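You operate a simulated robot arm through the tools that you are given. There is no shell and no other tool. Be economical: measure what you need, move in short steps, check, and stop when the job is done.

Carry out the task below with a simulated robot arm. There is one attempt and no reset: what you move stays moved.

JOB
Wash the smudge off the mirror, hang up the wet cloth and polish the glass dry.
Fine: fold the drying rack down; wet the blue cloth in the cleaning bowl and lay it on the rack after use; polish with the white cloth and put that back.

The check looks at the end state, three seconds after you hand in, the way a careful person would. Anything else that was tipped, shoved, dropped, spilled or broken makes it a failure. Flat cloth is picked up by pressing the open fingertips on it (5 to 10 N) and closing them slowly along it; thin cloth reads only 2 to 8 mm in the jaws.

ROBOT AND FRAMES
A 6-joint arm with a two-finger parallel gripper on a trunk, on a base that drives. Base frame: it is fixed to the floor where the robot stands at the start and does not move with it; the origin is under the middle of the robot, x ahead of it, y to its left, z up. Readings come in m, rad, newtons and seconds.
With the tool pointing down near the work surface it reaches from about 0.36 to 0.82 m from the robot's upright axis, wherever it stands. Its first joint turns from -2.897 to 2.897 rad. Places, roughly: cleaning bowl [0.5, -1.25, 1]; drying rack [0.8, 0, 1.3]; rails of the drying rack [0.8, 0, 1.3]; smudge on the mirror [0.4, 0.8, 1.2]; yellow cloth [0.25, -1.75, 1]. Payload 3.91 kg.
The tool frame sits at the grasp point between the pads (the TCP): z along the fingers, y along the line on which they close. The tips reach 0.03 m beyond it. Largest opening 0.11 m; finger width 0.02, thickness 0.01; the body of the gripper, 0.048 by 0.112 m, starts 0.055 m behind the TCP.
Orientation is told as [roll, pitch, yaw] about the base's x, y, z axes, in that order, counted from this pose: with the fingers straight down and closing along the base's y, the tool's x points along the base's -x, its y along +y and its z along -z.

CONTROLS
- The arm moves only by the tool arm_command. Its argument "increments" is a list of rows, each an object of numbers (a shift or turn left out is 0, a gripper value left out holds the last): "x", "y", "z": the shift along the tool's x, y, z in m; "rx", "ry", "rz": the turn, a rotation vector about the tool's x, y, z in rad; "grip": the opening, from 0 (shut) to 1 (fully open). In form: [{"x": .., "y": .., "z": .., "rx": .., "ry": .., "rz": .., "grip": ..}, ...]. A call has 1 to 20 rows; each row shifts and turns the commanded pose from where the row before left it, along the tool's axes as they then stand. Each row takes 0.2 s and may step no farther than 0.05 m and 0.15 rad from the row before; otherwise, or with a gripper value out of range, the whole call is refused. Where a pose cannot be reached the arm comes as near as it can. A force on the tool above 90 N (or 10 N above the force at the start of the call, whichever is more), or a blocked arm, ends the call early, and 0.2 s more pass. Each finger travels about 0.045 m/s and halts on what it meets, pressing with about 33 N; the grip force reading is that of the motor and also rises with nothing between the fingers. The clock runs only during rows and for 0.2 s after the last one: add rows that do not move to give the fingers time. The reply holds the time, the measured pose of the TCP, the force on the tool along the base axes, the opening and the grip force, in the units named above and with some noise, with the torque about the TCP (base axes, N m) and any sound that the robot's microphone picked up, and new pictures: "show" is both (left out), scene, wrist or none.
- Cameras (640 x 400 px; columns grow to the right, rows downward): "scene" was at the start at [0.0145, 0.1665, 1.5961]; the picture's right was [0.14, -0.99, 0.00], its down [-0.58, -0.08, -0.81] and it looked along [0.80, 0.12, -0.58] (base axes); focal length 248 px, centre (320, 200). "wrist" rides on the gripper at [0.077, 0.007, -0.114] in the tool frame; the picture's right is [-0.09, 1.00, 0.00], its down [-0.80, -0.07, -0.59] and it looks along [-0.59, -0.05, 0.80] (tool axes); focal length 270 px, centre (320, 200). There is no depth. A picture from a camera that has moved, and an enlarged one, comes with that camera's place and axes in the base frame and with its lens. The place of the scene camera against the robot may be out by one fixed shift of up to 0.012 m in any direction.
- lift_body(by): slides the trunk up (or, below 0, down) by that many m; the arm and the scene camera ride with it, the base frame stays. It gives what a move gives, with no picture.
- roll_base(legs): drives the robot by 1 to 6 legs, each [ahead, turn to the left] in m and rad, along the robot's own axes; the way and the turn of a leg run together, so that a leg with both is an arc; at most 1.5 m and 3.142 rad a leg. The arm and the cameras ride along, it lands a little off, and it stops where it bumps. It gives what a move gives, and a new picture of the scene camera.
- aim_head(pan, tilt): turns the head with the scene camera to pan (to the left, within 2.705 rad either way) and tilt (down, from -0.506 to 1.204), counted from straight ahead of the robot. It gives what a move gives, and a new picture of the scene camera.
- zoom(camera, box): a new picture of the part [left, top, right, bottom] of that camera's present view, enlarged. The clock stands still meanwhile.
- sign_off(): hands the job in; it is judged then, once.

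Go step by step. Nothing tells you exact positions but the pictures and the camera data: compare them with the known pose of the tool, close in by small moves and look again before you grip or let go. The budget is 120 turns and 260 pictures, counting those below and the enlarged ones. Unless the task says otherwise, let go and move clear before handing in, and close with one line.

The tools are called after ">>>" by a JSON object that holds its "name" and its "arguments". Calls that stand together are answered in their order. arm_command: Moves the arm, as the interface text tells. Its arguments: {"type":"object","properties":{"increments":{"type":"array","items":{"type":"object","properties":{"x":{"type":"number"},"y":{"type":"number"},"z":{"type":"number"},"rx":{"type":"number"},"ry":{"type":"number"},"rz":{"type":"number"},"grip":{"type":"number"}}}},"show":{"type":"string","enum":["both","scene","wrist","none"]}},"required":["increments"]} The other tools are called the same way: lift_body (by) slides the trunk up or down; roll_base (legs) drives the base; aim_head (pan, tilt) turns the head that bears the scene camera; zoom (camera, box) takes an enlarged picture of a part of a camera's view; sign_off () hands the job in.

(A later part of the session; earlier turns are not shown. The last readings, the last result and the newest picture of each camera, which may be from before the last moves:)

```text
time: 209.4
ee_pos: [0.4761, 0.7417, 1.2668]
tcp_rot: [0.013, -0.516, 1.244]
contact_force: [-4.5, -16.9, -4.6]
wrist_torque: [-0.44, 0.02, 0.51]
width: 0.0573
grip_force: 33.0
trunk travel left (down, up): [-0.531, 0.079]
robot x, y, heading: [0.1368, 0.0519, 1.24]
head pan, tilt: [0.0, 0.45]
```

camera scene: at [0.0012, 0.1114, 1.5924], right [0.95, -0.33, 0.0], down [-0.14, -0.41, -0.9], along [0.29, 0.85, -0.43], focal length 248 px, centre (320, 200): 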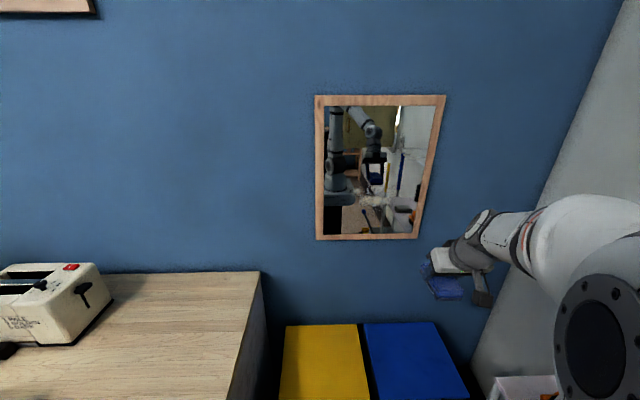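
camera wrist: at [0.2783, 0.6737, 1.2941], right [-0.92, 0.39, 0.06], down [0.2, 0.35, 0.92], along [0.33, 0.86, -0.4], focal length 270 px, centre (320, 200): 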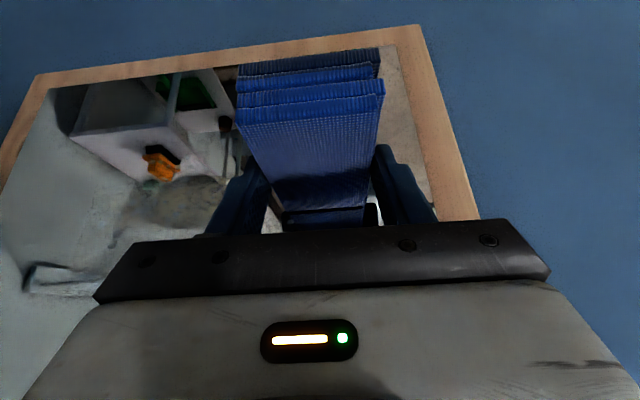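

>>> {"name": "arm_command", "arguments": {"increments": [{"y": 0.028, "z": -0.0003, "x": 0.0005}, {"y": 0.028, "z": -0.0003, "x": 0.0005}, {"y": 0.028, "z": -0.0003, "x": 0.0005}, {"y": 0.028, "z": -0.0003, "x": 0.0005}, {"y": 0.028, "z": -0.0003, "x": 0.0005}, {"z": 0.0069, "x": 0.004}, {"y": -0.028, "z": 0.0003, "x": -0.0005}, {"y": -0.028, "z": 0.0003, "x": -0.0005}, {"y": -0.028, "z": 0.0003, "x": -0.0005}, {"y": -0.028, "z": 0.0003, "x": -0.0005}, {"y": -0.028, "z": 0.0003, "x": -0.0005}, {"z": 0.0069, "x": 0.004}, {"y": 0.028, "z": -0.0003, "x": 0.0005}, {"y": 0.028, "z": -0.0003, "x": 0.0005}, {"y": 0.028, "z": -0.0003, "x": 0.0005}, {"y": 0.028, "z": -0.0003, "x": 0.0005}, {"y": 0.028, "z": -0.0003, "x": 0.0005}, {"z": 0.0069, "x": 0.004}], "show": "none"}}

>>> {"name": "arm_command", "arguments": {"increments": [{"y": -0.028, "z": 0.0003, "x": -0.0005}, {"y": -0.028, "z": 0.0003, "x": -0.0005}, {"y": -0.028, "z": 0.0003, "x": -0.0005}, {"y": -0.028, "z": 0.0003, "x": -0.0005}, {"y": -0.028, "z": 0.0003, "x": -0.0005}, {"z": 0.0069, "x": 0.004}, {"y": 0.028, "z": -0.0003, "x": 0.0005}, {"y": 0.028, "z": -0.0003, "x": 0.0005}, {"y": 0.028, "z": -0.0003, "x": 0.0005}, {"y": 0.028, "z": -0.0003, "x": 0.0005}, {"y": 0.028, "z": -0.0003, "x": 0.0005}, {"z": 0.0069, "x": 0.004}, {"y": -0.028, "z": 0.0003, "x": -0.0005}, {"y": -0.028, "z": 0.0003, "x": -0.0005}, {"y": -0.028, "z": 0.0003, "x": -0.0005}, {"y": -0.028, "z": 0.0003, "x": -0.0005}, {"y": -0.028, "z": 0.0003, "x": -0.0005}, {"z": 0.0069, "x": 0.004}], "show": "none"}}

>>> {"name": "arm_command", "arguments": {"increments": [{"y": 0.028, "z": -0.0003, "x": 0.0005}, {"y": 0.028, "z": -0.0003, "x": 0.0005}, {"y": 0.028, "z": -0.0003, "x": 0.0005}, {"y": 0.028, "z": -0.0003, "x": 0.0005}, {"y": 0.028, "z": -0.0003, "x": 0.0005}, {"z": 0.0069, "x": 0.004}, {"y": -0.028, "z": 0.0003, "x": -0.0005}, {"y": -0.028, "z": 0.0003, "x": -0.0005}, {"y": -0.028, "z": 0.0003, "x": -0.0005}, {"y": -0.028, "z": 0.0003, "x": -0.0005}, {"y": -0.028, "z": 0.0003, "x": -0.0005}, {"z": 0.0069, "x": 0.004}, {"y": 0.028, "z": -0.0003, "x": 0.0005}, {"y": 0.028, "z": -0.0003, "x": 0.0005}, {"y": 0.028, "z": -0.0003, "x": 0.0005}, {"y": 0.028, "z": -0.0003, "x": 0.0005}, {"y": 0.028, "z": -0.0003, "x": 0.0005}, {"z": 0.0069, "x": 0.004}], "show": "none"}}

>>> {"name": "arm_command", "arguments": {"increments": [{"y": -0.028, "z": 0.0003, "x": -0.0005}, {"y": -0.028, "z": 0.0003, "x": -0.0005}, {"y": -0.028, "z": 0.0003, "x": -0.0005}, {"y": -0.028, "z": 0.0003, "x": -0.0005}, {"y": -0.028, "z": 0.0003, "x": -0.0005}, {"z": -0.0249, "x": 0.0433}, {"z": -0.0249, "x": 0.0433}, {"z": -0.0249, "x": 0.0433}, {"z": -0.0249, "x": 0.0433}, {"z": -0.0249, "x": 0.0433}, {"z": -0.0249, "x": 0.0433}, {"y": -0.04}], "show": "none"}}

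>>> {"name": "zoom", "arguments": {"camera": "scene", "box": [350, 170, 420, 220]}}

```text
time: 213.2
ee_pos: [0.3399, 0.786, 1.2474]
tcp_rot: [0.015, -0.525, 1.242]
contact_force: [-5.8, -16.1, 8.5]
wrist_torque: [0.12, 0.21, 0.55]
width: 0.0571
grip_force: 32.8
trunk travel left (down, up): [-0.531, 0.079]
robot x, y, heading: [0.1337, 0.0557, 1.244]
head pan, tilt: [0.0, 0.45]
```

```text
time: 217.0
ee_pos: [0.476, 0.743, 1.2216]
tcp_rot: [0.015, -0.526, 1.243]
contact_force: [-3.8, -12.3, 5.1]
wrist_torque: [0.15, 0.13, 0.38]
width: 0.0571
grip_force: 33.1
trunk travel left (down, up): [-0.531, 0.079]
robot x, y, heading: [0.1377, 0.0499, 1.239]
head pan, tilt: [0.0, 0.45]
```

```text
time: 220.8
ee_pos: [0.3403, 0.7847, 1.1997]
tcp_rot: [0.015, -0.523, 1.243]
contact_force: [-3.8, -12.9, 4.5]
wrist_torque: [0.1, 0.11, 0.36]
width: 0.057
grip_force: 33.0
trunk travel left (down, up): [-0.531, 0.079]
robot x, y, heading: [0.1369, 0.0538, 1.237]
head pan, tilt: [0.0, 0.45]
```

```text
time: 223.4
ee_pos: [0.4196, 0.4504, 1.1947]
tcp_rot: [0.016, -0.519, 1.242]
contact_force: [0.6, 0.0, -1.2]
wrist_torque: [-0.02, 0.01, -0.01]
width: 0.0573
grip_force: 33.0
trunk travel left (down, up): [-0.531, 0.079]
robot x, y, heading: [0.1323, 0.0524, 1.241]
head pan, tilt: [0.0, 0.45]
```

```text
8.00 times, centred on (385, 195) of scene
camera zoom: at [0.0032, 0.1134, 1.5924], right [0.95, -0.33, 0.0], down [-0.14, -0.41, -0.9], along [0.29, 0.85, -0.44], focal length 1982 px, centre (-200, 240)
```

zoom: 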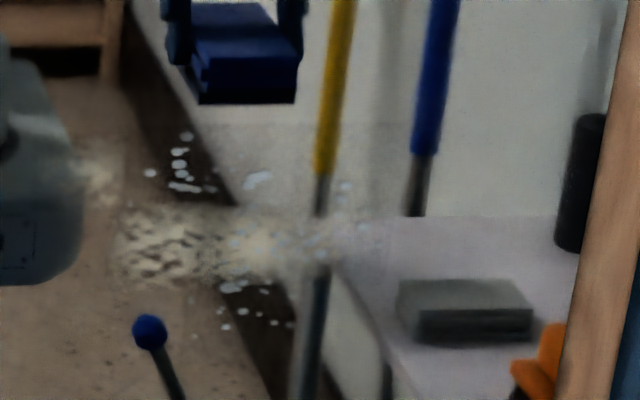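

Torque tells me only the pad's left edge touches the glass. I'll turn the tool slightly to get it flush and scrub the remaining patch.

>>> {"name": "arm_command", "arguments": {"increments": [{"rz": -0.026, "rx": -0.015}, {"z": 0.0158, "x": -0.0388, "y": 0.0143}, {"z": 0.0158, "x": -0.0388, "y": 0.0143}, {"z": 0.0158, "x": -0.0388, "y": 0.0143}, {"z": 0.0158, "x": -0.0388, "y": 0.0143}, {"z": 0.0158, "x": -0.0388, "y": 0.0143}, {"z": 0.0158, "x": -0.0388, "y": 0.0143}, {"z": 0.0158, "x": -0.0388, "y": 0.0143}, {}], "show": "none"}}

>>> {"name": "arm_command", "arguments": {"increments": [{"z": 0.0015, "x": -0.0026}, {}], "show": "none"}}

>>> {"name": "arm_command", "arguments": {"increments": [{"z": 0.0015, "x": -0.0026}, {}], "show": "none"}}

```text
time: 225.4
ee_pos: [0.4049, 0.7556, 1.2366]
tcp_rot: [0.016, -0.522, 1.271]
contact_force: [-0.5, 0.0, -0.3]
wrist_torque: [0.0, -0.01, 0.03]
width: 0.0575
grip_force: 33.2
trunk travel left (down, up): [-0.531, 0.079]
robot x, y, heading: [0.139, 0.0534, 1.237]
head pan, tilt: [0.0, 0.45]
```

```text
time: 226.0
ee_pos: [0.4059, 0.7583, 1.2345]
tcp_rot: [0.016, -0.519, 1.27]
contact_force: [-0.1, -0.4, -0.2]
wrist_torque: [0.03, 0.02, 0.02]
width: 0.0572
grip_force: 33.1
trunk travel left (down, up): [-0.531, 0.079]
robot x, y, heading: [0.1371, 0.0542, 1.239]
head pan, tilt: [0.0, 0.45]
```

```text
time: 226.6
ee_pos: [0.408, 0.7612, 1.2351]
tcp_rot: [0.016, -0.52, 1.271]
contact_force: [0.3, 0.4, -0.9]
wrist_torque: [0.0, 0.0, -0.01]
width: 0.0569
grip_force: 33.5
trunk travel left (down, up): [-0.531, 0.079]
robot x, y, heading: [0.1403, 0.0493, 1.237]
head pan, tilt: [0.0, 0.45]
```

>>> {"name": "arm_command", "arguments": {"increments": [{"z": 0.001, "x": -0.0017}, {}], "show": "none"}}

>>> {"name": "arm_command", "arguments": {"increments": [{"z": 0.001, "x": -0.0017}, {}], "show": "none"}}

>>> {"name": "arm_command", "arguments": {"increments": [{"z": 0.001, "x": -0.0017}, {}], "show": "none"}}

```text
time: 227.2
ee_pos: [0.4081, 0.7632, 1.2345]
tcp_rot: [0.015, -0.518, 1.27]
contact_force: [-1.2, -2.9, -0.4]
wrist_torque: [-0.02, 0.02, -0.05]
width: 0.057
grip_force: 32.5
trunk travel left (down, up): [-0.531, 0.079]
robot x, y, heading: [0.1336, 0.0534, 1.233]
head pan, tilt: [0.0, 0.45]
```

```text
time: 227.8
ee_pos: [0.4102, 0.7633, 1.2346]
tcp_rot: [0.016, -0.52, 1.271]
contact_force: [-5.3, -10.3, -3.6]
wrist_torque: [-0.17, 0.19, -0.19]
width: 0.057
grip_force: 32.8
trunk travel left (down, up): [-0.531, 0.079]
robot x, y, heading: [0.1399, 0.0551, 1.239]
head pan, tilt: [0.0, 0.45]
```

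```text
time: 228.4
ee_pos: [0.4091, 0.7635, 1.2358]
tcp_rot: [0.015, -0.521, 1.27]
contact_force: [-10.2, -21.9, -6.5]
wrist_torque: [-0.54, 0.39, -0.55]
width: 0.0573
grip_force: 32.9
trunk travel left (down, up): [-0.531, 0.079]
robot x, y, heading: [0.1383, 0.0514, 1.239]
head pan, tilt: [0.0, 0.45]
```

>>> {"name": "arm_command", "arguments": {"increments": [{"rz": 0.013, "rx": 0.0075}, {}], "show": "none"}}

>>> {"name": "arm_command", "arguments": {"increments": [{"y": -0.02}, {"y": -0.02}, {"y": -0.02}, {"y": 0.02}, {"y": 0.02}, {"y": 0.02}, {"y": 0.02}, {"y": 0.02}, {"y": 0.02}, {"y": -0.02}, {"y": -0.02}, {"y": -0.02}], "show": "none"}}

```text
time: 229.0
ee_pos: [0.4083, 0.764, 1.237]
tcp_rot: [0.015, -0.519, 1.258]
contact_force: [-10.5, -22.4, -8.5]
wrist_torque: [-0.67, 0.12, 0.61]
width: 0.0574
grip_force: 33.1
trunk travel left (down, up): [-0.531, 0.079]
robot x, y, heading: [0.1366, 0.0536, 1.239]
head pan, tilt: [0.0, 0.45]
```

```text
time: 231.6
ee_pos: [0.408, 0.7645, 1.2373]
tcp_rot: [0.015, -0.523, 1.258]
contact_force: [-11.4, -19.8, -0.4]
wrist_torque: [-0.18, 0.3, 0.52]
width: 0.0573
grip_force: 33.0
trunk travel left (down, up): [-0.531, 0.079]
robot x, y, heading: [0.1387, 0.0533, 1.238]
head pan, tilt: [0.0, 0.45]
```

>>> {"name": "arm_command", "arguments": {"increments": [{"rz": -0.0055, "rx": -0.0032}, {"z": -0.0104, "x": -0.006}, {"y": -0.02}, {"y": -0.02}, {"y": -0.02}, {"z": 0.0043, "x": 0.0025}, {"y": 0.02}, {"y": 0.02}, {"y": 0.02}, {"y": 0.02}, {"y": 0.02}, {"y": 0.02}, {"z": 0.0043, "x": 0.0025}, {"y": -0.02}, {"y": -0.02}, {"y": -0.02}, {"y": -0.02}, {"y": -0.02}, {"y": -0.02}], "show": "none"}}

>>> {"name": "arm_command", "arguments": {"increments": [{"z": 0.0043, "x": 0.0025}, {"y": 0.02}, {"y": 0.02}, {"y": 0.02}, {"y": 0.02}, {"y": 0.02}, {"y": 0.02}, {"z": 0.0043, "x": 0.0025}, {"y": -0.02}, {"y": -0.02}, {"y": -0.02}, {"y": -0.02}, {"y": -0.02}, {"y": -0.02}, {"z": 0.0043, "x": 0.0025}], "show": "none"}}

>>> {"name": "arm_command", "arguments": {"increments": [{"y": 0.02}, {"y": 0.02}, {"y": 0.02}, {"y": 0.02}, {"y": 0.02}, {"y": 0.02}, {"z": 0.0043, "x": 0.0025}, {"y": -0.02}, {"y": -0.02}, {"y": -0.02}, {"y": -0.02}, {"y": -0.02}, {"y": -0.02}, {"z": 0.0043, "x": 0.0025}, {"y": 0.02}, {"y": 0.02}, {"y": 0.02}, {"y": 0.02}, {"y": 0.02}, {"y": 0.02}], "show": "none"}}

>>> {"name": "arm_command", "arguments": {"increments": [{"z": 0.0043, "x": 0.0025}, {"y": -0.02}, {"y": -0.02}, {"y": -0.02}, {"y": -0.02}, {"y": -0.02}, {"y": -0.02}, {"z": 0.0043, "x": 0.0025}, {"y": 0.02}, {"y": 0.02}, {"y": 0.02}, {"y": 0.02}, {"y": 0.02}, {"y": 0.02}], "show": "none"}}

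>>> {"name": "arm_command", "arguments": {"increments": [{"z": -0.0249, "x": 0.0433}, {"z": -0.0249, "x": 0.0433}, {"z": -0.0249, "x": 0.0433}, {"z": -0.0249, "x": 0.0433}, {"z": -0.0249, "x": 0.0433}, {"z": -0.0249, "x": 0.0433}, {"y": -0.05}, {"y": -0.05}, {"y": -0.05}], "show": "none"}}

>>> {"name": "zoom", "arguments": {"camera": "scene", "box": [350, 170, 420, 220]}}

```text
time: 235.6
ee_pos: [0.4665, 0.7463, 1.2382]
tcp_rot: [0.014, -0.522, 1.263]
contact_force: [-8.8, -15.9, -0.6]
wrist_torque: [-0.12, 0.11, 0.07]
width: 0.0575
grip_force: 33.1
trunk travel left (down, up): [-0.531, 0.079]
robot x, y, heading: [0.1341, 0.0525, 1.24]
head pan, tilt: [0.0, 0.45]
```

```text
time: 238.8
ee_pos: [0.4655, 0.7467, 1.2229]
tcp_rot: [0.016, -0.524, 1.263]
contact_force: [-1.5, -8.0, 2.8]
wrist_torque: [0.08, -0.06, -0.03]
width: 0.057
grip_force: 32.9
trunk travel left (down, up): [-0.531, 0.079]
robot x, y, heading: [0.1349, 0.0544, 1.239]
head pan, tilt: [0.0, 0.45]
```

```text
time: 243.0
ee_pos: [0.3512, 0.7825, 1.2157]
tcp_rot: [0.014, -0.521, 1.263]
contact_force: [-1.7, -21.3, -0.1]
wrist_torque: [-0.33, -0.12, -0.18]
width: 0.0569
grip_force: 33.2
trunk travel left (down, up): [-0.531, 0.079]
robot x, y, heading: [0.1348, 0.0517, 1.242]
head pan, tilt: [0.0, 0.45]
```

```text
time: 246.0
ee_pos: [0.3529, 0.7821, 1.2061]
tcp_rot: [0.015, -0.525, 1.264]
contact_force: [-2.4, -16.2, -0.2]
wrist_torque: [-0.25, -0.06, -0.19]
width: 0.057
grip_force: 32.7
trunk travel left (down, up): [-0.531, 0.079]
robot x, y, heading: [0.1367, 0.053, 1.242]
head pan, tilt: [0.0, 0.45]
```

```text
time: 248.0
ee_pos: [0.408, 0.4553, 1.2024]
tcp_rot: [0.016, -0.521, 1.262]
contact_force: [0.4, -0.5, -0.9]
wrist_torque: [-0.02, 0.0, 0.0]
width: 0.0573
grip_force: 33.0
trunk travel left (down, up): [-0.531, 0.079]
robot x, y, heading: [0.1363, 0.0525, 1.239]
head pan, tilt: [0.0, 0.45]
```

```text
8.00 times, centred on (385, 195) of scene
camera zoom: at [0.0029, 0.1128, 1.5925], right [0.95, -0.33, 0.0], down [-0.14, -0.41, -0.9], along [0.29, 0.85, -0.44], focal length 1982 px, centre (-200, 240)
```

zoom: 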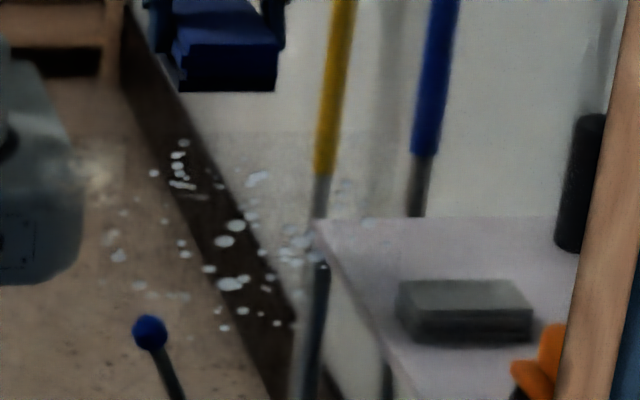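

Nearly clean; a small spot remains at the left, near (0.377,0.81,1.242). Scrubbing there flush.

>>> {"name": "arm_command", "arguments": {"increments": [{"z": 0.0091, "x": -0.0367, "y": 0.0151}, {"z": 0.0091, "x": -0.0367, "y": 0.0151}, {"z": 0.0091, "x": -0.0367, "y": 0.0151}, {"z": 0.0091, "x": -0.0367, "y": 0.0151}, {"z": 0.0091, "x": -0.0367, "y": 0.0151}, {"z": 0.0091, "x": -0.0367, "y": 0.0151}, {"z": 0.0091, "x": -0.0367, "y": 0.0151}, {"z": 0.0091, "x": -0.0367, "y": 0.0151}, {}], "show": "none"}}

>>> {"name": "arm_command", "arguments": {"increments": [{"z": 0.0022, "x": -0.0038}, {}], "show": "none"}}

>>> {"name": "arm_command", "arguments": {"increments": [{"z": 0.001, "x": -0.0017}, {}], "show": "none"}}

```text
time: 250.0
ee_pos: [0.3788, 0.7674, 1.2878]
tcp_rot: [0.013, -0.521, 1.265]
contact_force: [-0.8, -0.2, 0.2]
wrist_torque: [-0.04, 0.01, 0.03]
width: 0.0572
grip_force: 32.8
trunk travel left (down, up): [-0.531, 0.079]
robot x, y, heading: [0.1359, 0.0511, 1.239]
head pan, tilt: [0.0, 0.45]
```

```text
time: 250.6
ee_pos: [0.3801, 0.7722, 1.2862]
tcp_rot: [0.015, -0.519, 1.264]
contact_force: [-0.6, -0.3, -1.2]
wrist_torque: [0.01, 0.01, -0.01]
width: 0.0573
grip_force: 33.0
trunk travel left (down, up): [-0.531, 0.079]
robot x, y, heading: [0.1343, 0.0549, 1.242]
head pan, tilt: [0.0, 0.45]
```

```text
time: 251.2
ee_pos: [0.3818, 0.7726, 1.2878]
tcp_rot: [0.015, -0.522, 1.264]
contact_force: [-0.2, -2.1, -1.5]
wrist_torque: [-0.01, 0.0, 0.03]
width: 0.057
grip_force: 33.0
trunk travel left (down, up): [-0.531, 0.079]
robot x, y, heading: [0.1382, 0.0537, 1.239]
head pan, tilt: [0.0, 0.45]
```

>>> {"name": "arm_command", "arguments": {"increments": [{"z": 0.0016, "x": -0.0028}, {"y": 0.02}, {"y": 0.02}, {"y": 0.02}, {"z": 0.0061, "x": 0.0035}, {"y": -0.025}, {"y": -0.025}, {"y": -0.025}, {"y": -0.025}, {"z": 0.0061, "x": 0.0035}, {"y": 0.025}, {"y": 0.025}, {"y": 0.025}, {"y": 0.025}, {"z": 0.0061, "x": 0.0035}, {"y": -0.025}, {"y": -0.025}, {"y": -0.025}, {"y": -0.025}, {"z": 0.0061, "x": 0.0035}], "show": "none"}}

>>> {"name": "arm_command", "arguments": {"increments": [{"y": 0.025}, {"y": 0.025}, {"y": 0.025}, {"y": 0.025}, {"z": 0.0061, "x": 0.0035}, {"y": -0.025}, {"y": -0.025}, {"y": -0.025}, {"y": -0.025}, {"z": 0.0061, "x": 0.0035}, {"y": 0.025}, {"y": 0.025}, {"y": 0.025}, {"y": 0.025}], "show": "none"}}

>>> {"name": "arm_command", "arguments": {"increments": [{"z": -0.0249, "x": 0.0433}, {"z": -0.0249, "x": 0.0433}, {"z": -0.0249, "x": 0.0433}, {"z": -0.0249, "x": 0.0433}, {"z": -0.0249, "x": 0.0433}, {"z": -0.0249, "x": 0.0433}, {"y": -0.05}, {"y": -0.05}, {"y": -0.05}], "show": "none"}}

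>>> {"name": "zoom", "arguments": {"camera": "scene", "box": [350, 170, 420, 220]}}

>>> {"name": "zoom", "arguments": {"camera": "scene", "box": [310, 90, 450, 240]}}

```text
time: 255.4
ee_pos: [0.42, 0.7613, 1.2606]
tcp_rot: [0.014, -0.526, 1.263]
contact_force: [-5.3, -18.1, 7.7]
wrist_torque: [0.0, 0.04, 0.12]
width: 0.0572
grip_force: 32.9
trunk travel left (down, up): [-0.531, 0.079]
robot x, y, heading: [0.1369, 0.0533, 1.238]
head pan, tilt: [0.0, 0.45]
```

```text
time: 258.4
ee_pos: [0.3253, 0.7909, 1.2457]
tcp_rot: [0.016, -0.521, 1.265]
contact_force: [-0.5, -22.3, -0.8]
wrist_torque: [-0.36, -0.15, -0.24]
width: 0.0571
grip_force: 32.2
trunk travel left (down, up): [-0.531, 0.079]
robot x, y, heading: [0.1382, 0.0513, 1.241]
head pan, tilt: [0.0, 0.45]
```

```text
time: 260.4
ee_pos: [0.3799, 0.4628, 1.2386]
tcp_rot: [0.016, -0.52, 1.262]
contact_force: [-0.2, 0.9, -0.1]
wrist_torque: [-0.02, 0.01, 0.03]
width: 0.0571
grip_force: 33.3
trunk travel left (down, up): [-0.531, 0.079]
robot x, y, heading: [0.1402, 0.051, 1.24]
head pan, tilt: [0.0, 0.45]
```

```text
8.00 times, centred on (385, 195) of scene
camera zoom: at [0.0027, 0.1126, 1.5925], right [0.95, -0.33, 0.0], down [-0.14, -0.41, -0.9], along [0.29, 0.85, -0.44], focal length 1982 px, centre (-200, 240)
```

zoom: 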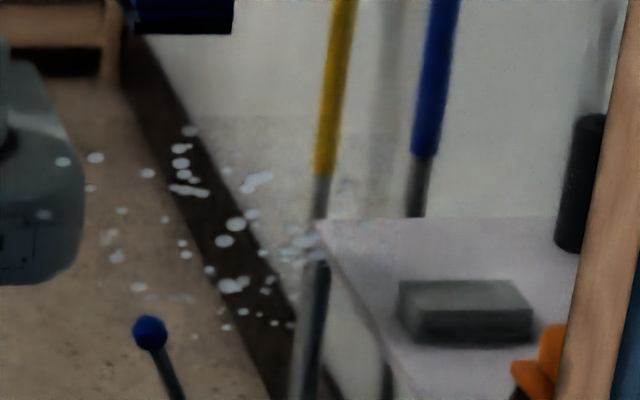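

```text
2.67 times, centred on (380, 165) of scene
camera zoom: at [0.0027, 0.1126, 1.5925], right [0.95, -0.33, 0.0], down [-0.14, -0.41, -0.9], along [0.29, 0.85, -0.44], focal length 661 px, centre (160, 293)
```

zoom: 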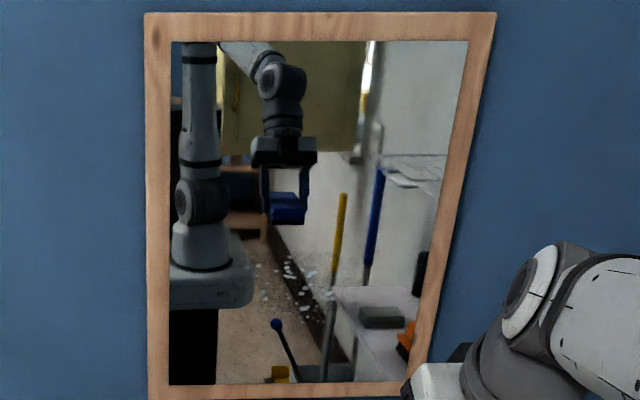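

The smudge is gone; only water drops remain. Now I'll raise the wet cloth and turn to the rack.

>>> {"name": "arm_command", "arguments": {"increments": [{"z": -0.0347, "x": -0.02}, {"z": -0.0347, "x": -0.02}, {"z": -0.0347, "x": -0.02}], "show": "none"}}

>>> {"name": "roll_base", "arguments": {"legs": [[0, -1.545]]}}

>>> {"name": "aim_head", "arguments": {"pan": 0.1, "tilt": 0.5}}

>>> {"name": "arm_command", "arguments": {"increments": [{}], "show": "wrist"}}

```text
time: 261.2
ee_pos: [0.3802, 0.4638, 1.3627]
tcp_rot: [0.015, -0.519, 1.26]
contact_force: [-0.6, 0.0, 0.1]
wrist_torque: [-0.03, -0.01, 0.0]
width: 0.057
grip_force: 33.3
trunk travel left (down, up): [-0.531, 0.079]
robot x, y, heading: [0.1386, 0.0521, 1.236]
head pan, tilt: [0.0, 0.45]
```

```text
time: 265.4
ee_pos: [0.5518, -0.1799, 1.3625]
tcp_rot: [0.013, -0.522, -0.282]
contact_force: [0.2, -0.5, 0.0]
wrist_torque: [-0.03, -0.05, 0.02]
width: 0.0573
grip_force: 32.7
trunk travel left (down, up): [-0.531, 0.079]
robot x, y, heading: [0.1386, 0.0596, -0.303]
head pan, tilt: [0.0, 0.45]
camera scene: at [0.1991, 0.1949, 1.5925], right [-0.29, -0.96, 0.0], down [-0.42, 0.13, -0.9], along [0.86, -0.27, -0.43], focal length 248 px, centre (320, 200)
```

scene: 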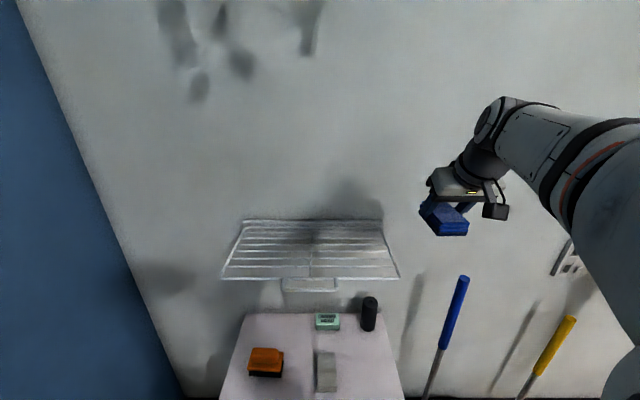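

```text
time: 266.0
ee_pos: [0.5539, -0.1789, 1.3623]
tcp_rot: [0.014, -0.518, -0.284]
contact_force: [0.5, -0.2, -0.9]
wrist_torque: [-0.02, 0.03, 0.0]
width: 0.0571
grip_force: 33.4
trunk travel left (down, up): [-0.531, 0.079]
robot x, y, heading: [0.135, 0.0599, -0.295]
head pan, tilt: [0.099, 0.499]
camera scene: at [0.2015, 0.2041, 1.5879], right [-0.2, -0.98, 0.0], down [-0.47, 0.1, -0.88], along [0.86, -0.17, -0.48], focal length 248 px, centre (320, 200)
```

scene: 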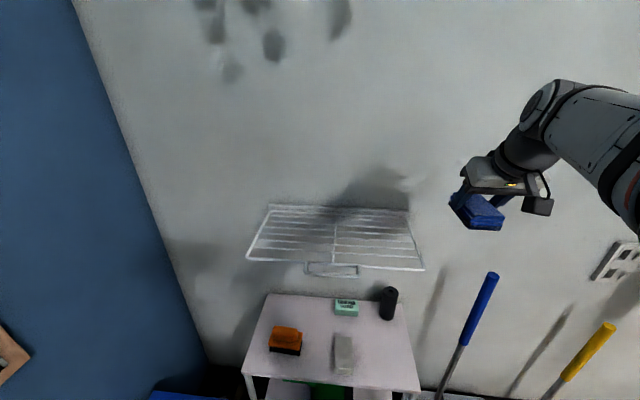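

```text
time: 266.4
ee_pos: [0.5531, -0.1793, 1.3614]
tcp_rot: [0.014, -0.52, -0.282]
contact_force: [0.7, -0.4, -0.9]
wrist_torque: [-0.01, -0.03, -0.01]
width: 0.057
grip_force: 34.0
trunk travel left (down, up): [-0.531, 0.079]
robot x, y, heading: [0.1377, 0.0655, -0.303]
head pan, tilt: [0.099, 0.499]
camera wrist: at [0.4347, -0.1395, 1.4237], right [0.34, 0.94, 0.06], down [0.36, -0.19, 0.91], along [0.87, -0.29, -0.4], focal length 270 px, centre (320, 200)
```

wrist: 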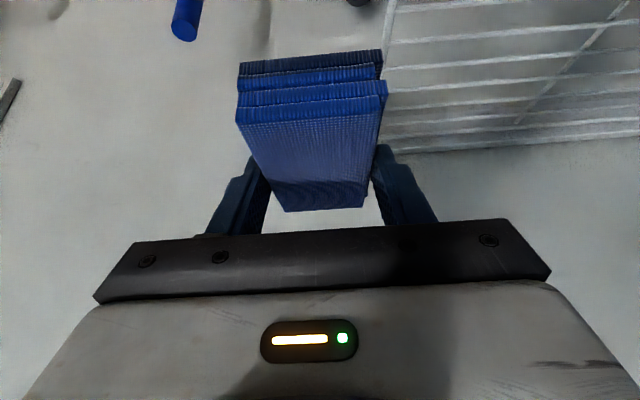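

The rack's front rail is at d≈0.56, z≈1.18. I'll move the pad above its right half.

>>> {"name": "arm_command", "arguments": {"increments": [{"y": 0.043}, {"y": 0.043}, {"y": 0.043}, {"y": 0.042}, {"z": 0.0219, "x": -0.0381}, {"z": 0.0219, "x": -0.0381}, {"z": 0.0433, "x": 0.0249}, {"z": 0.0347, "x": 0.02}], "show": "both"}}

>>> {"name": "zoom", "arguments": {"camera": "scene", "box": [230, 130, 470, 290]}}

```text
time: 268.2
ee_pos: [0.6851, -0.039, 1.2716]
tcp_rot: [0.013, -0.52, -0.283]
contact_force: [0.4, 0.2, -0.5]
wrist_torque: [-0.03, -0.03, -0.02]
width: 0.0572
grip_force: 33.3
trunk travel left (down, up): [-0.531, 0.079]
robot x, y, heading: [0.1398, 0.0597, -0.298]
head pan, tilt: [0.099, 0.499]
camera scene: at [0.2023, 0.2037, 1.5879], right [-0.2, -0.98, 0.0], down [-0.47, 0.1, -0.88], along [0.86, -0.17, -0.48], focal length 248 px, centre (320, 200)
camera wrist: at [0.5663, 0.0009, 1.3339], right [0.34, 0.94, 0.06], down [0.36, -0.19, 0.91], along [0.87, -0.29, -0.4], focal length 270 px, centre (320, 200)
```

scene: 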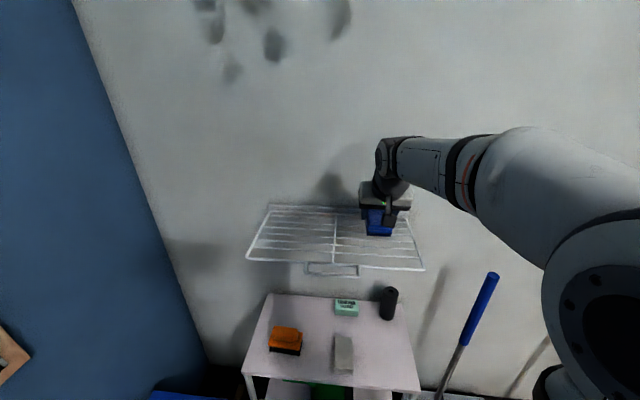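
wrist: 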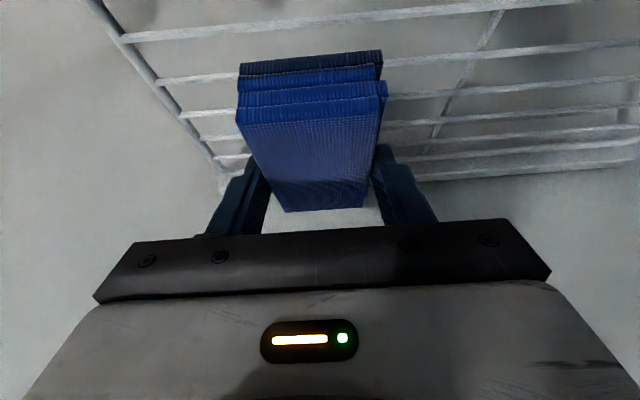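

```text
2.50 times, centred on (350, 210) of scene
camera zoom: at [0.2023, 0.2037, 1.5879], right [-0.2, -0.98, 0.0], down [-0.47, 0.1, -0.88], along [0.86, -0.17, -0.48], focal length 619 px, centre (245, 175)
```

zoom: 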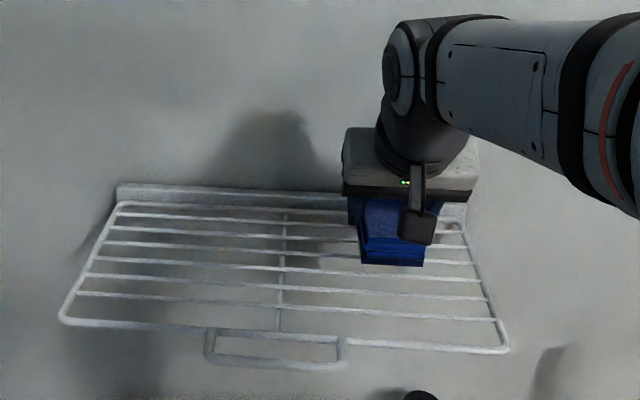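

Well placed. Lowering gently to contact.

>>> {"name": "arm_command", "arguments": {"increments": [{"z": 0.013, "x": 0.0075}, {"z": 0.013, "x": 0.0075}], "show": "none"}}

>>> {"name": "arm_command", "arguments": {"increments": [{"z": 0.0043, "x": 0.0025}], "show": "none"}}

>>> {"name": "arm_command", "arguments": {"increments": [{"z": 0.0043, "x": 0.0025}], "show": "none"}}

>>> {"name": "arm_command", "arguments": {"increments": [{"z": 0.0043, "x": 0.0025}], "show": "none"}}

```text
time: 268.8
ee_pos: [0.6846, -0.0374, 1.2431]
tcp_rot: [0.015, -0.522, -0.283]
contact_force: [-1.1, -0.4, -0.5]
wrist_torque: [-0.02, -0.02, 0.0]
width: 0.0569
grip_force: 32.8
trunk travel left (down, up): [-0.531, 0.079]
robot x, y, heading: [0.1377, 0.0585, -0.298]
head pan, tilt: [0.099, 0.499]
```

```text
time: 269.2
ee_pos: [0.6851, -0.0368, 1.2394]
tcp_rot: [0.014, -0.519, -0.283]
contact_force: [0.6, -0.7, 0.1]
wrist_torque: [0.02, 0.0, -0.02]
width: 0.0573
grip_force: 32.6
trunk travel left (down, up): [-0.531, 0.079]
robot x, y, heading: [0.1377, 0.0619, -0.302]
head pan, tilt: [0.099, 0.499]
```

```text
time: 269.6
ee_pos: [0.6849, -0.0372, 1.233]
tcp_rot: [0.014, -0.52, -0.284]
contact_force: [0.0, -0.6, -1.2]
wrist_torque: [0.02, 0.02, -0.01]
width: 0.0575
grip_force: 32.6
trunk travel left (down, up): [-0.531, 0.079]
robot x, y, heading: [0.1399, 0.0601, -0.296]
head pan, tilt: [0.099, 0.499]
```

```text
time: 270.0
ee_pos: [0.6854, -0.0373, 1.2275]
tcp_rot: [0.015, -0.52, -0.283]
contact_force: [-0.2, -1.2, -1.4]
wrist_torque: [0.03, 0.01, 0.01]
width: 0.0572
grip_force: 33.0
trunk travel left (down, up): [-0.531, 0.079]
robot x, y, heading: [0.1379, 0.0601, -0.299]
head pan, tilt: [0.099, 0.499]
```

>>> {"name": "arm_command", "arguments": {"increments": [{"z": 0.0043, "x": 0.0025}], "show": "none"}}

>>> {"name": "arm_command", "arguments": {"increments": [{"z": 0.0043, "x": 0.0025}], "show": "wrist"}}

>>> {"name": "zoom", "arguments": {"camera": "scene", "box": [330, 180, 430, 260]}}

```text
time: 270.4
ee_pos: [0.6841, -0.0377, 1.2278]
tcp_rot: [0.013, -0.527, -0.283]
contact_force: [0.0, -1.0, 15.5]
wrist_torque: [-0.58, -0.15, -0.02]
width: 0.0568
grip_force: 33.0
trunk travel left (down, up): [-0.531, 0.079]
robot x, y, heading: [0.1383, 0.0587, -0.301]
head pan, tilt: [0.099, 0.499]
```

```text
time: 270.8
ee_pos: [0.6842, -0.0363, 1.2261]
tcp_rot: [0.018, -0.535, -0.284]
contact_force: [3.9, -3.9, 46.8]
wrist_torque: [-0.31, 0.0, -0.11]
width: 0.0573
grip_force: 33.1
trunk travel left (down, up): [-0.531, 0.079]
robot x, y, heading: [0.1409, 0.0591, -0.301]
head pan, tilt: [0.099, 0.499]
camera wrist: at [0.5648, 0.0032, 1.2858], right [0.34, 0.94, 0.06], down [0.35, -0.19, 0.92], along [0.87, -0.3, -0.39], focal length 270 px, centre (320, 200)
```

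wrist: 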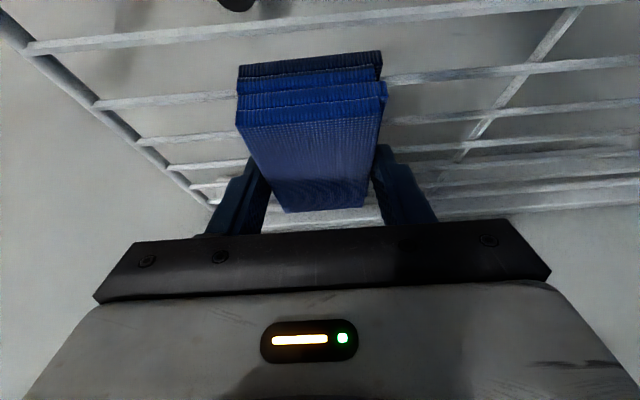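

```text
5.00 times, centred on (380, 220) of scene
camera zoom: at [0.1978, 0.2042, 1.5889], right [-0.2, -0.98, 0.0], down [-0.47, 0.09, -0.88], along [0.86, -0.17, -0.48], focal length 1239 px, centre (20, 100)
```

zoom: 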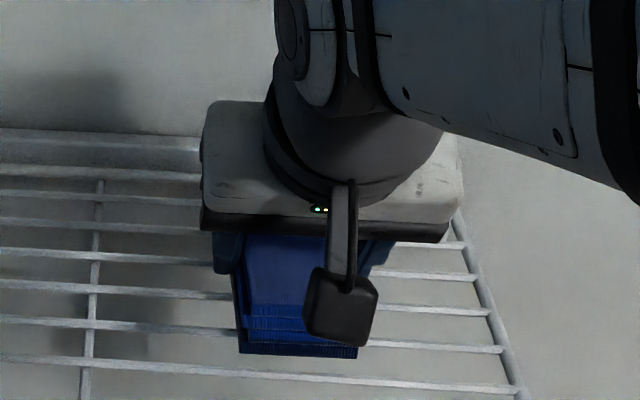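

It rests on the rails. Easing up a bit, then releasing.

>>> {"name": "arm_command", "arguments": {"increments": [{"z": -0.0043, "x": -0.0025}, {"grip": 0.6}, {"grip": 0.65}, {"grip": 0.7}, {"grip": 0.75}, {"grip": 0.8}, {}, {}], "show": "none"}}

>>> {"name": "arm_command", "arguments": {"increments": [{"z": -0.013, "x": -0.0075}, {"z": -0.0433, "x": -0.0249}, {"z": -0.0433, "x": -0.0249}, {"z": -0.0433, "x": -0.0249}], "show": "both"}}

>>> {"name": "zoom", "arguments": {"camera": "scene", "box": [230, 180, 440, 290]}}

```text
time: 272.6
ee_pos: [0.6856, -0.0369, 1.2235]
tcp_rot: [0.013, -0.519, -0.284]
contact_force: [0.1, 0.0, -0.9]
wrist_torque: [0.01, 0.02, 0.02]
width: 0.0881
grip_force: 0.0
trunk travel left (down, up): [-0.531, 0.079]
robot x, y, heading: [0.1407, 0.0619, -0.304]
head pan, tilt: [0.099, 0.499]
```

```text
time: 273.6
ee_pos: [0.6832, -0.0395, 1.3907]
tcp_rot: [0.015, -0.52, -0.282]
contact_force: [0.9, 0.6, 0.2]
wrist_torque: [0.02, -0.04, 0.0]
width: 0.0878
grip_force: 0.1
trunk travel left (down, up): [-0.531, 0.079]
robot x, y, heading: [0.1349, 0.059, -0.301]
head pan, tilt: [0.099, 0.499]
camera scene: at [0.2015, 0.2039, 1.5879], right [-0.2, -0.98, 0.0], down [-0.47, 0.1, -0.88], along [0.86, -0.17, -0.48], focal length 248 px, centre (320, 200)
camera wrist: at [0.5657, 0.0003, 1.453], right [0.34, 0.94, 0.06], down [0.36, -0.19, 0.91], along [0.87, -0.29, -0.4], focal length 270 px, centre (320, 200)
```

scene: 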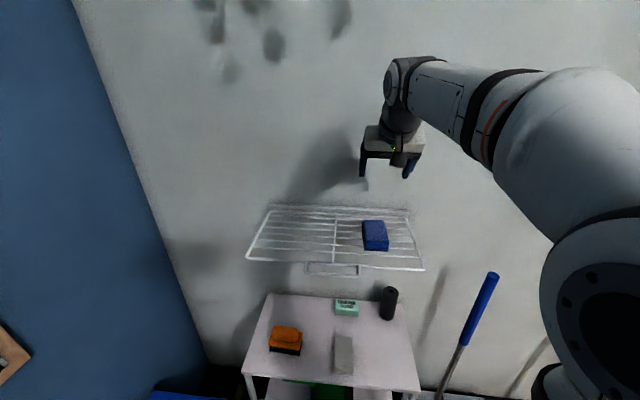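
wrist: 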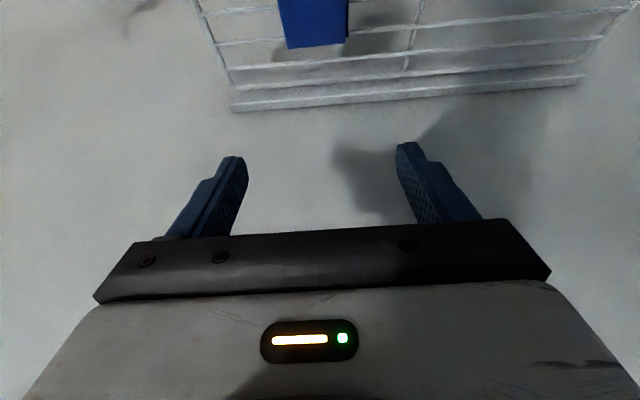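

```text
3.05 times, centred on (335, 235) of scene
camera zoom: at [0.2015, 0.2039, 1.5879], right [-0.2, -0.98, 0.0], down [-0.47, 0.1, -0.88], along [0.86, -0.17, -0.48], focal length 755 px, centre (274, 93)
```

zoom: 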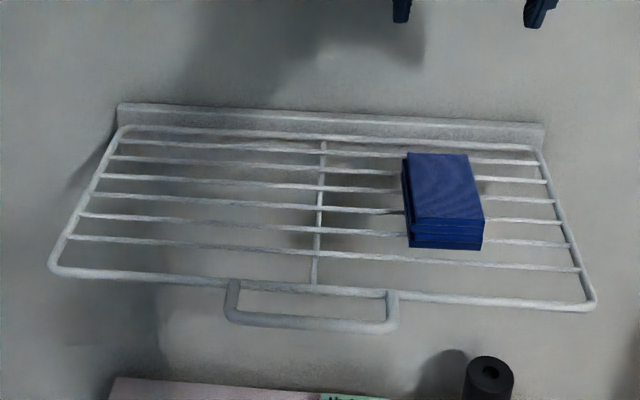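

The blue cloth lies safely on the rack. Next: back off and go for the white cloth, from the front under the rack, as I did for the blue one.

>>> {"name": "arm_command", "arguments": {"increments": [{"z": -0.02, "x": 0.0347}, {"z": -0.02, "x": 0.0347}, {"z": -0.02, "x": 0.0347}], "show": "none"}}

>>> {"name": "roll_base", "arguments": {"legs": [[-0.15, 0]]}}

>>> {"name": "arm_command", "arguments": {"increments": [{"z": 0.0399, "x": 0.0229}, {"z": 0.0399, "x": 0.0229}, {"z": 0.0399, "x": 0.0229}, {"z": 0.0399, "x": 0.0229}, {"z": 0.0399, "x": 0.0229}, {"z": 0.0399, "x": 0.0229}, {"z": 0.0399, "x": 0.0229}, {"z": 0.0399, "x": 0.0229}, {"z": 0.0399, "x": 0.0229}, {"z": 0.0347, "x": 0.02}], "show": "both"}}

```text
time: 274.4
ee_pos: [0.5669, -0.0062, 1.3895]
tcp_rot: [0.014, -0.521, -0.283]
contact_force: [-0.2, 0.8, -0.4]
wrist_torque: [0.04, 0.05, -0.01]
width: 0.0879
grip_force: 0.0
trunk travel left (down, up): [-0.531, 0.079]
robot x, y, heading: [0.139, 0.0616, -0.299]
head pan, tilt: [0.099, 0.499]
```

```text
time: 275.9
ee_pos: [0.4543, 0.0239, 1.3872]
tcp_rot: [0.015, -0.517, -0.294]
contact_force: [-0.2, -0.5, -0.9]
wrist_torque: [-0.02, -0.03, 0.0]
width: 0.088
grip_force: 0.0
trunk travel left (down, up): [-0.531, 0.079]
robot x, y, heading: [0.0255, 0.0937, -0.33]
head pan, tilt: [0.099, 0.499]
stopped in leg 1: the robot was blocked; the commanded pose is now the measured one
camera scene: at [0.0899, 0.2351, 1.5879], right [-0.23, -0.97, 0.0], down [-0.47, 0.11, -0.88], along [0.86, -0.2, -0.48], focal length 248 px, centre (320, 200)
```

scene: 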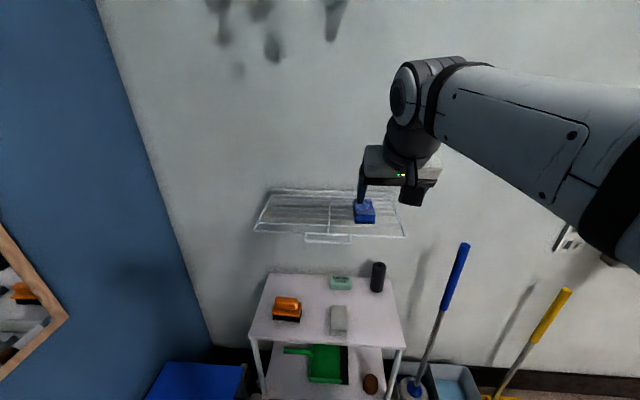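

```text
time: 278.1
ee_pos: [0.4677, 0.0191, 0.9456]
tcp_rot: [0.039, -0.503, -0.422]
contact_force: [2.4, 2.5, 0.3]
wrist_torque: [-0.21, 0.14, 0.03]
width: 0.0878
grip_force: 0.0
out of reach, approached as far as the arm can: row 8, 9, 10
trunk travel left (down, up): [-0.531, 0.079]
robot x, y, heading: [0.0278, 0.0949, -0.33]
head pan, tilt: [0.099, 0.499]
camera scene: at [0.0911, 0.2347, 1.588], right [-0.23, -0.97, 0.0], down [-0.47, 0.11, -0.88], along [0.85, -0.2, -0.48], focal length 248 px, centre (320, 200)
camera wrist: at [0.3557, 0.0725, 1.0096], right [0.46, 0.88, 0.08], down [0.34, -0.26, 0.9], along [0.82, -0.39, -0.42], focal length 270 px, centre (320, 200)
```

scene: 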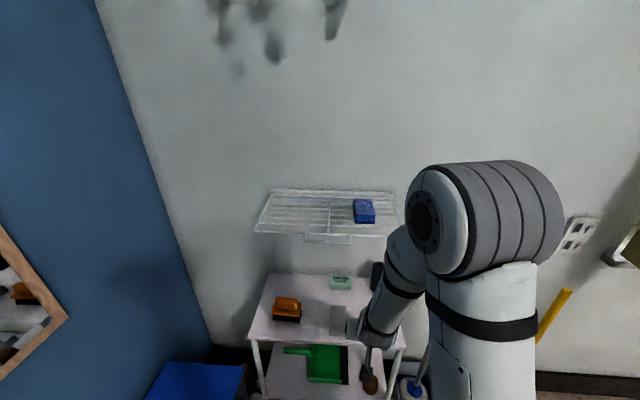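
wrist: 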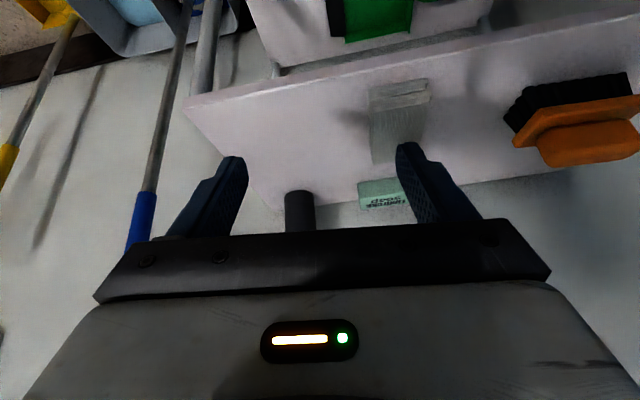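

The base bumped something behind while reversing (probably the counter side); it stopped at once. The arm is a bit cramped; I'll shift toward the white cloth and straighten the yaw.

>>> {"name": "arm_command", "arguments": {"increments": [{"z": 0.0182, "x": -0.033}, {"y": 0.027, "z": 0.0091, "x": -0.0165}, {"y": 0.027, "z": 0.0091, "x": -0.0165}, {"y": 0.027}, {"rz": -0.096, "rx": -0.053}], "show": "both"}}

>>> {"name": "aim_head", "arguments": {"pan": 2.6, "tilt": 0.9}}

```text
time: 279.3
ee_pos: [0.5667, 0.0835, 0.9486]
tcp_rot: [0.012, -0.518, -0.183]
contact_force: [-0.7, 1.1, 0.0]
wrist_torque: [-0.03, 0.0, -0.02]
width: 0.0885
grip_force: 0.0
trunk travel left (down, up): [-0.531, 0.079]
robot x, y, heading: [0.0259, 0.0909, -0.329]
head pan, tilt: [0.099, 0.499]
camera scene: at [0.0905, 0.2348, 1.5879], right [-0.23, -0.97, 0.0], down [-0.47, 0.11, -0.88], along [0.85, -0.2, -0.48], focal length 248 px, centre (320, 200)
camera wrist: at [0.4441, 0.1123, 1.0107], right [0.25, 0.97, 0.05], down [0.38, -0.15, 0.91], along [0.89, -0.21, -0.41], focal length 270 px, centre (320, 200)
```

scene: 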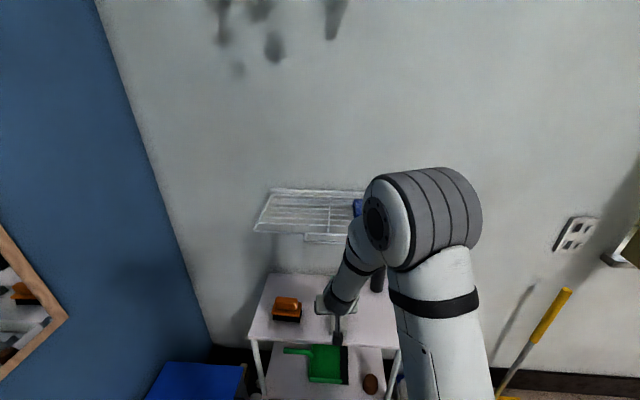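
wrist: 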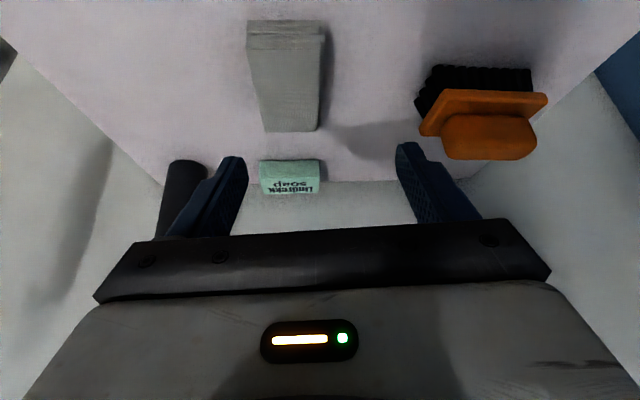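

```text
time: 281.6
ee_pos: [0.5662, 0.0833, 0.9493]
tcp_rot: [0.01, -0.52, -0.183]
contact_force: [0.3, -0.1, -0.6]
wrist_torque: [-0.02, -0.02, -0.02]
width: 0.0881
grip_force: 0.0
trunk travel left (down, up): [-0.531, 0.079]
robot x, y, heading: [0.0195, 0.0889, -0.327]
head pan, tilt: [2.601, 0.901]
camera scene: at [-0.0466, 0.3131, 1.5541], right [0.76, 0.64, 0.0], down [0.51, -0.6, -0.62], along [-0.4, 0.47, -0.78], focal length 248 px, centre (320, 200)
```

scene: 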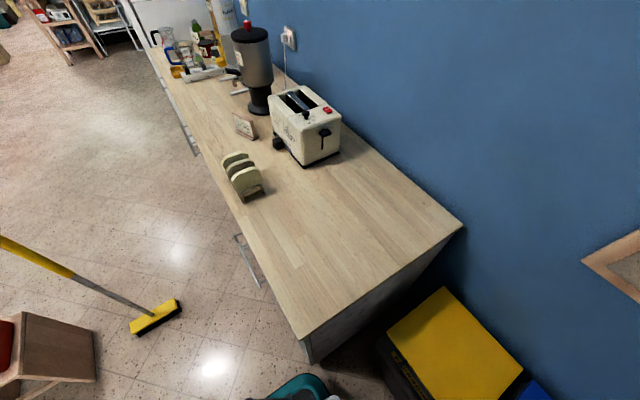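

Only the counter corner was touched, all upright there. The white pad's centre is at (0.607,0.05), turned -0.30; aligning over it.

>>> {"name": "arm_command", "arguments": {"increments": [{"rz": 0.1015, "rx": 0.058}, {"y": -0.0097, "z": 0.0114, "x": -0.0199}, {"y": -0.0097, "z": 0.0114, "x": -0.0199}, {"z": 0.0173, "x": 0.01}, {"z": 0.0173, "x": 0.01}, {}], "show": "wrist"}}

```text
time: 283.0
ee_pos: [0.6033, 0.0495, 0.9075]
tcp_rot: [0.012, -0.516, -0.299]
contact_force: [0.2, 0.2, -0.5]
wrist_torque: [0.01, 0.01, 0.02]
width: 0.088
grip_force: 0.1
trunk travel left (down, up): [-0.531, 0.079]
robot x, y, heading: [0.0196, 0.0909, -0.326]
head pan, tilt: [2.601, 0.901]
camera wrist: at [0.4848, 0.0918, 0.9698], right [0.36, 0.93, 0.05], down [0.36, -0.19, 0.91], along [0.86, -0.31, -0.41], focal length 270 px, centre (320, 200)
```

wrist: 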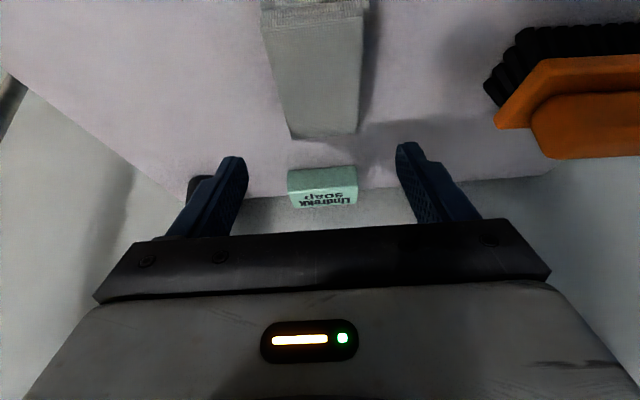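

>>> {"name": "arm_command", "arguments": {"increments": [{"y": 0.0033, "z": 0.0204, "x": 0.0116}, {"z": 0.0204, "x": 0.0116}, {"z": 0.0204, "x": 0.0116}, {}], "show": "wrist"}}

>>> {"name": "arm_command", "arguments": {"increments": [{"grip": 0.65}, {"grip": 0.55}, {"grip": 0.45}, {"grip": 0.35}, {"grip": 0.25}, {"grip": 0.15}, {"grip": 0.0}, {}, {}], "show": "wrist"}}

```text
time: 284.0
ee_pos: [0.6048, 0.0523, 0.836]
tcp_rot: [0.013, -0.517, -0.3]
contact_force: [-0.2, -0.2, -0.2]
wrist_torque: [0.01, 0.0, 0.02]
width: 0.0879
grip_force: 0.0
trunk travel left (down, up): [-0.531, 0.079]
robot x, y, heading: [0.027, 0.094, -0.328]
head pan, tilt: [2.601, 0.901]
camera wrist: at [0.4884, 0.0953, 0.8991], right [0.36, 0.93, 0.05], down [0.36, -0.19, 0.91], along [0.86, -0.31, -0.41], focal length 270 px, centre (320, 200)
```

wrist: 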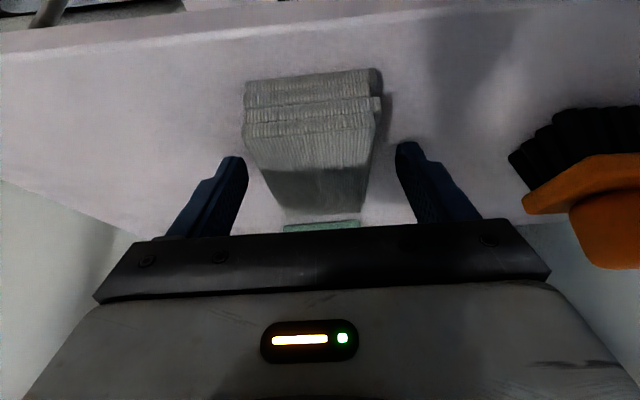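

```text
time: 286.0
ee_pos: [0.6069, 0.0531, 0.8363]
tcp_rot: [0.012, -0.518, -0.301]
contact_force: [0.4, 0.1, -0.9]
wrist_torque: [-0.03, 0.01, -0.03]
width: 0.0574
grip_force: 32.5
trunk travel left (down, up): [-0.531, 0.079]
robot x, y, heading: [0.0225, 0.0943, -0.33]
head pan, tilt: [2.601, 0.901]
camera wrist: at [0.4882, 0.0953, 0.8993], right [0.36, 0.93, 0.05], down [0.36, -0.19, 0.91], along [0.86, -0.31, -0.41], focal length 270 px, centre (320, 200)
```

wrist: 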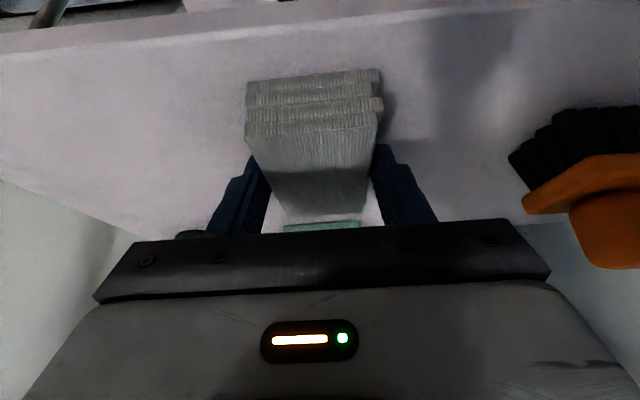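

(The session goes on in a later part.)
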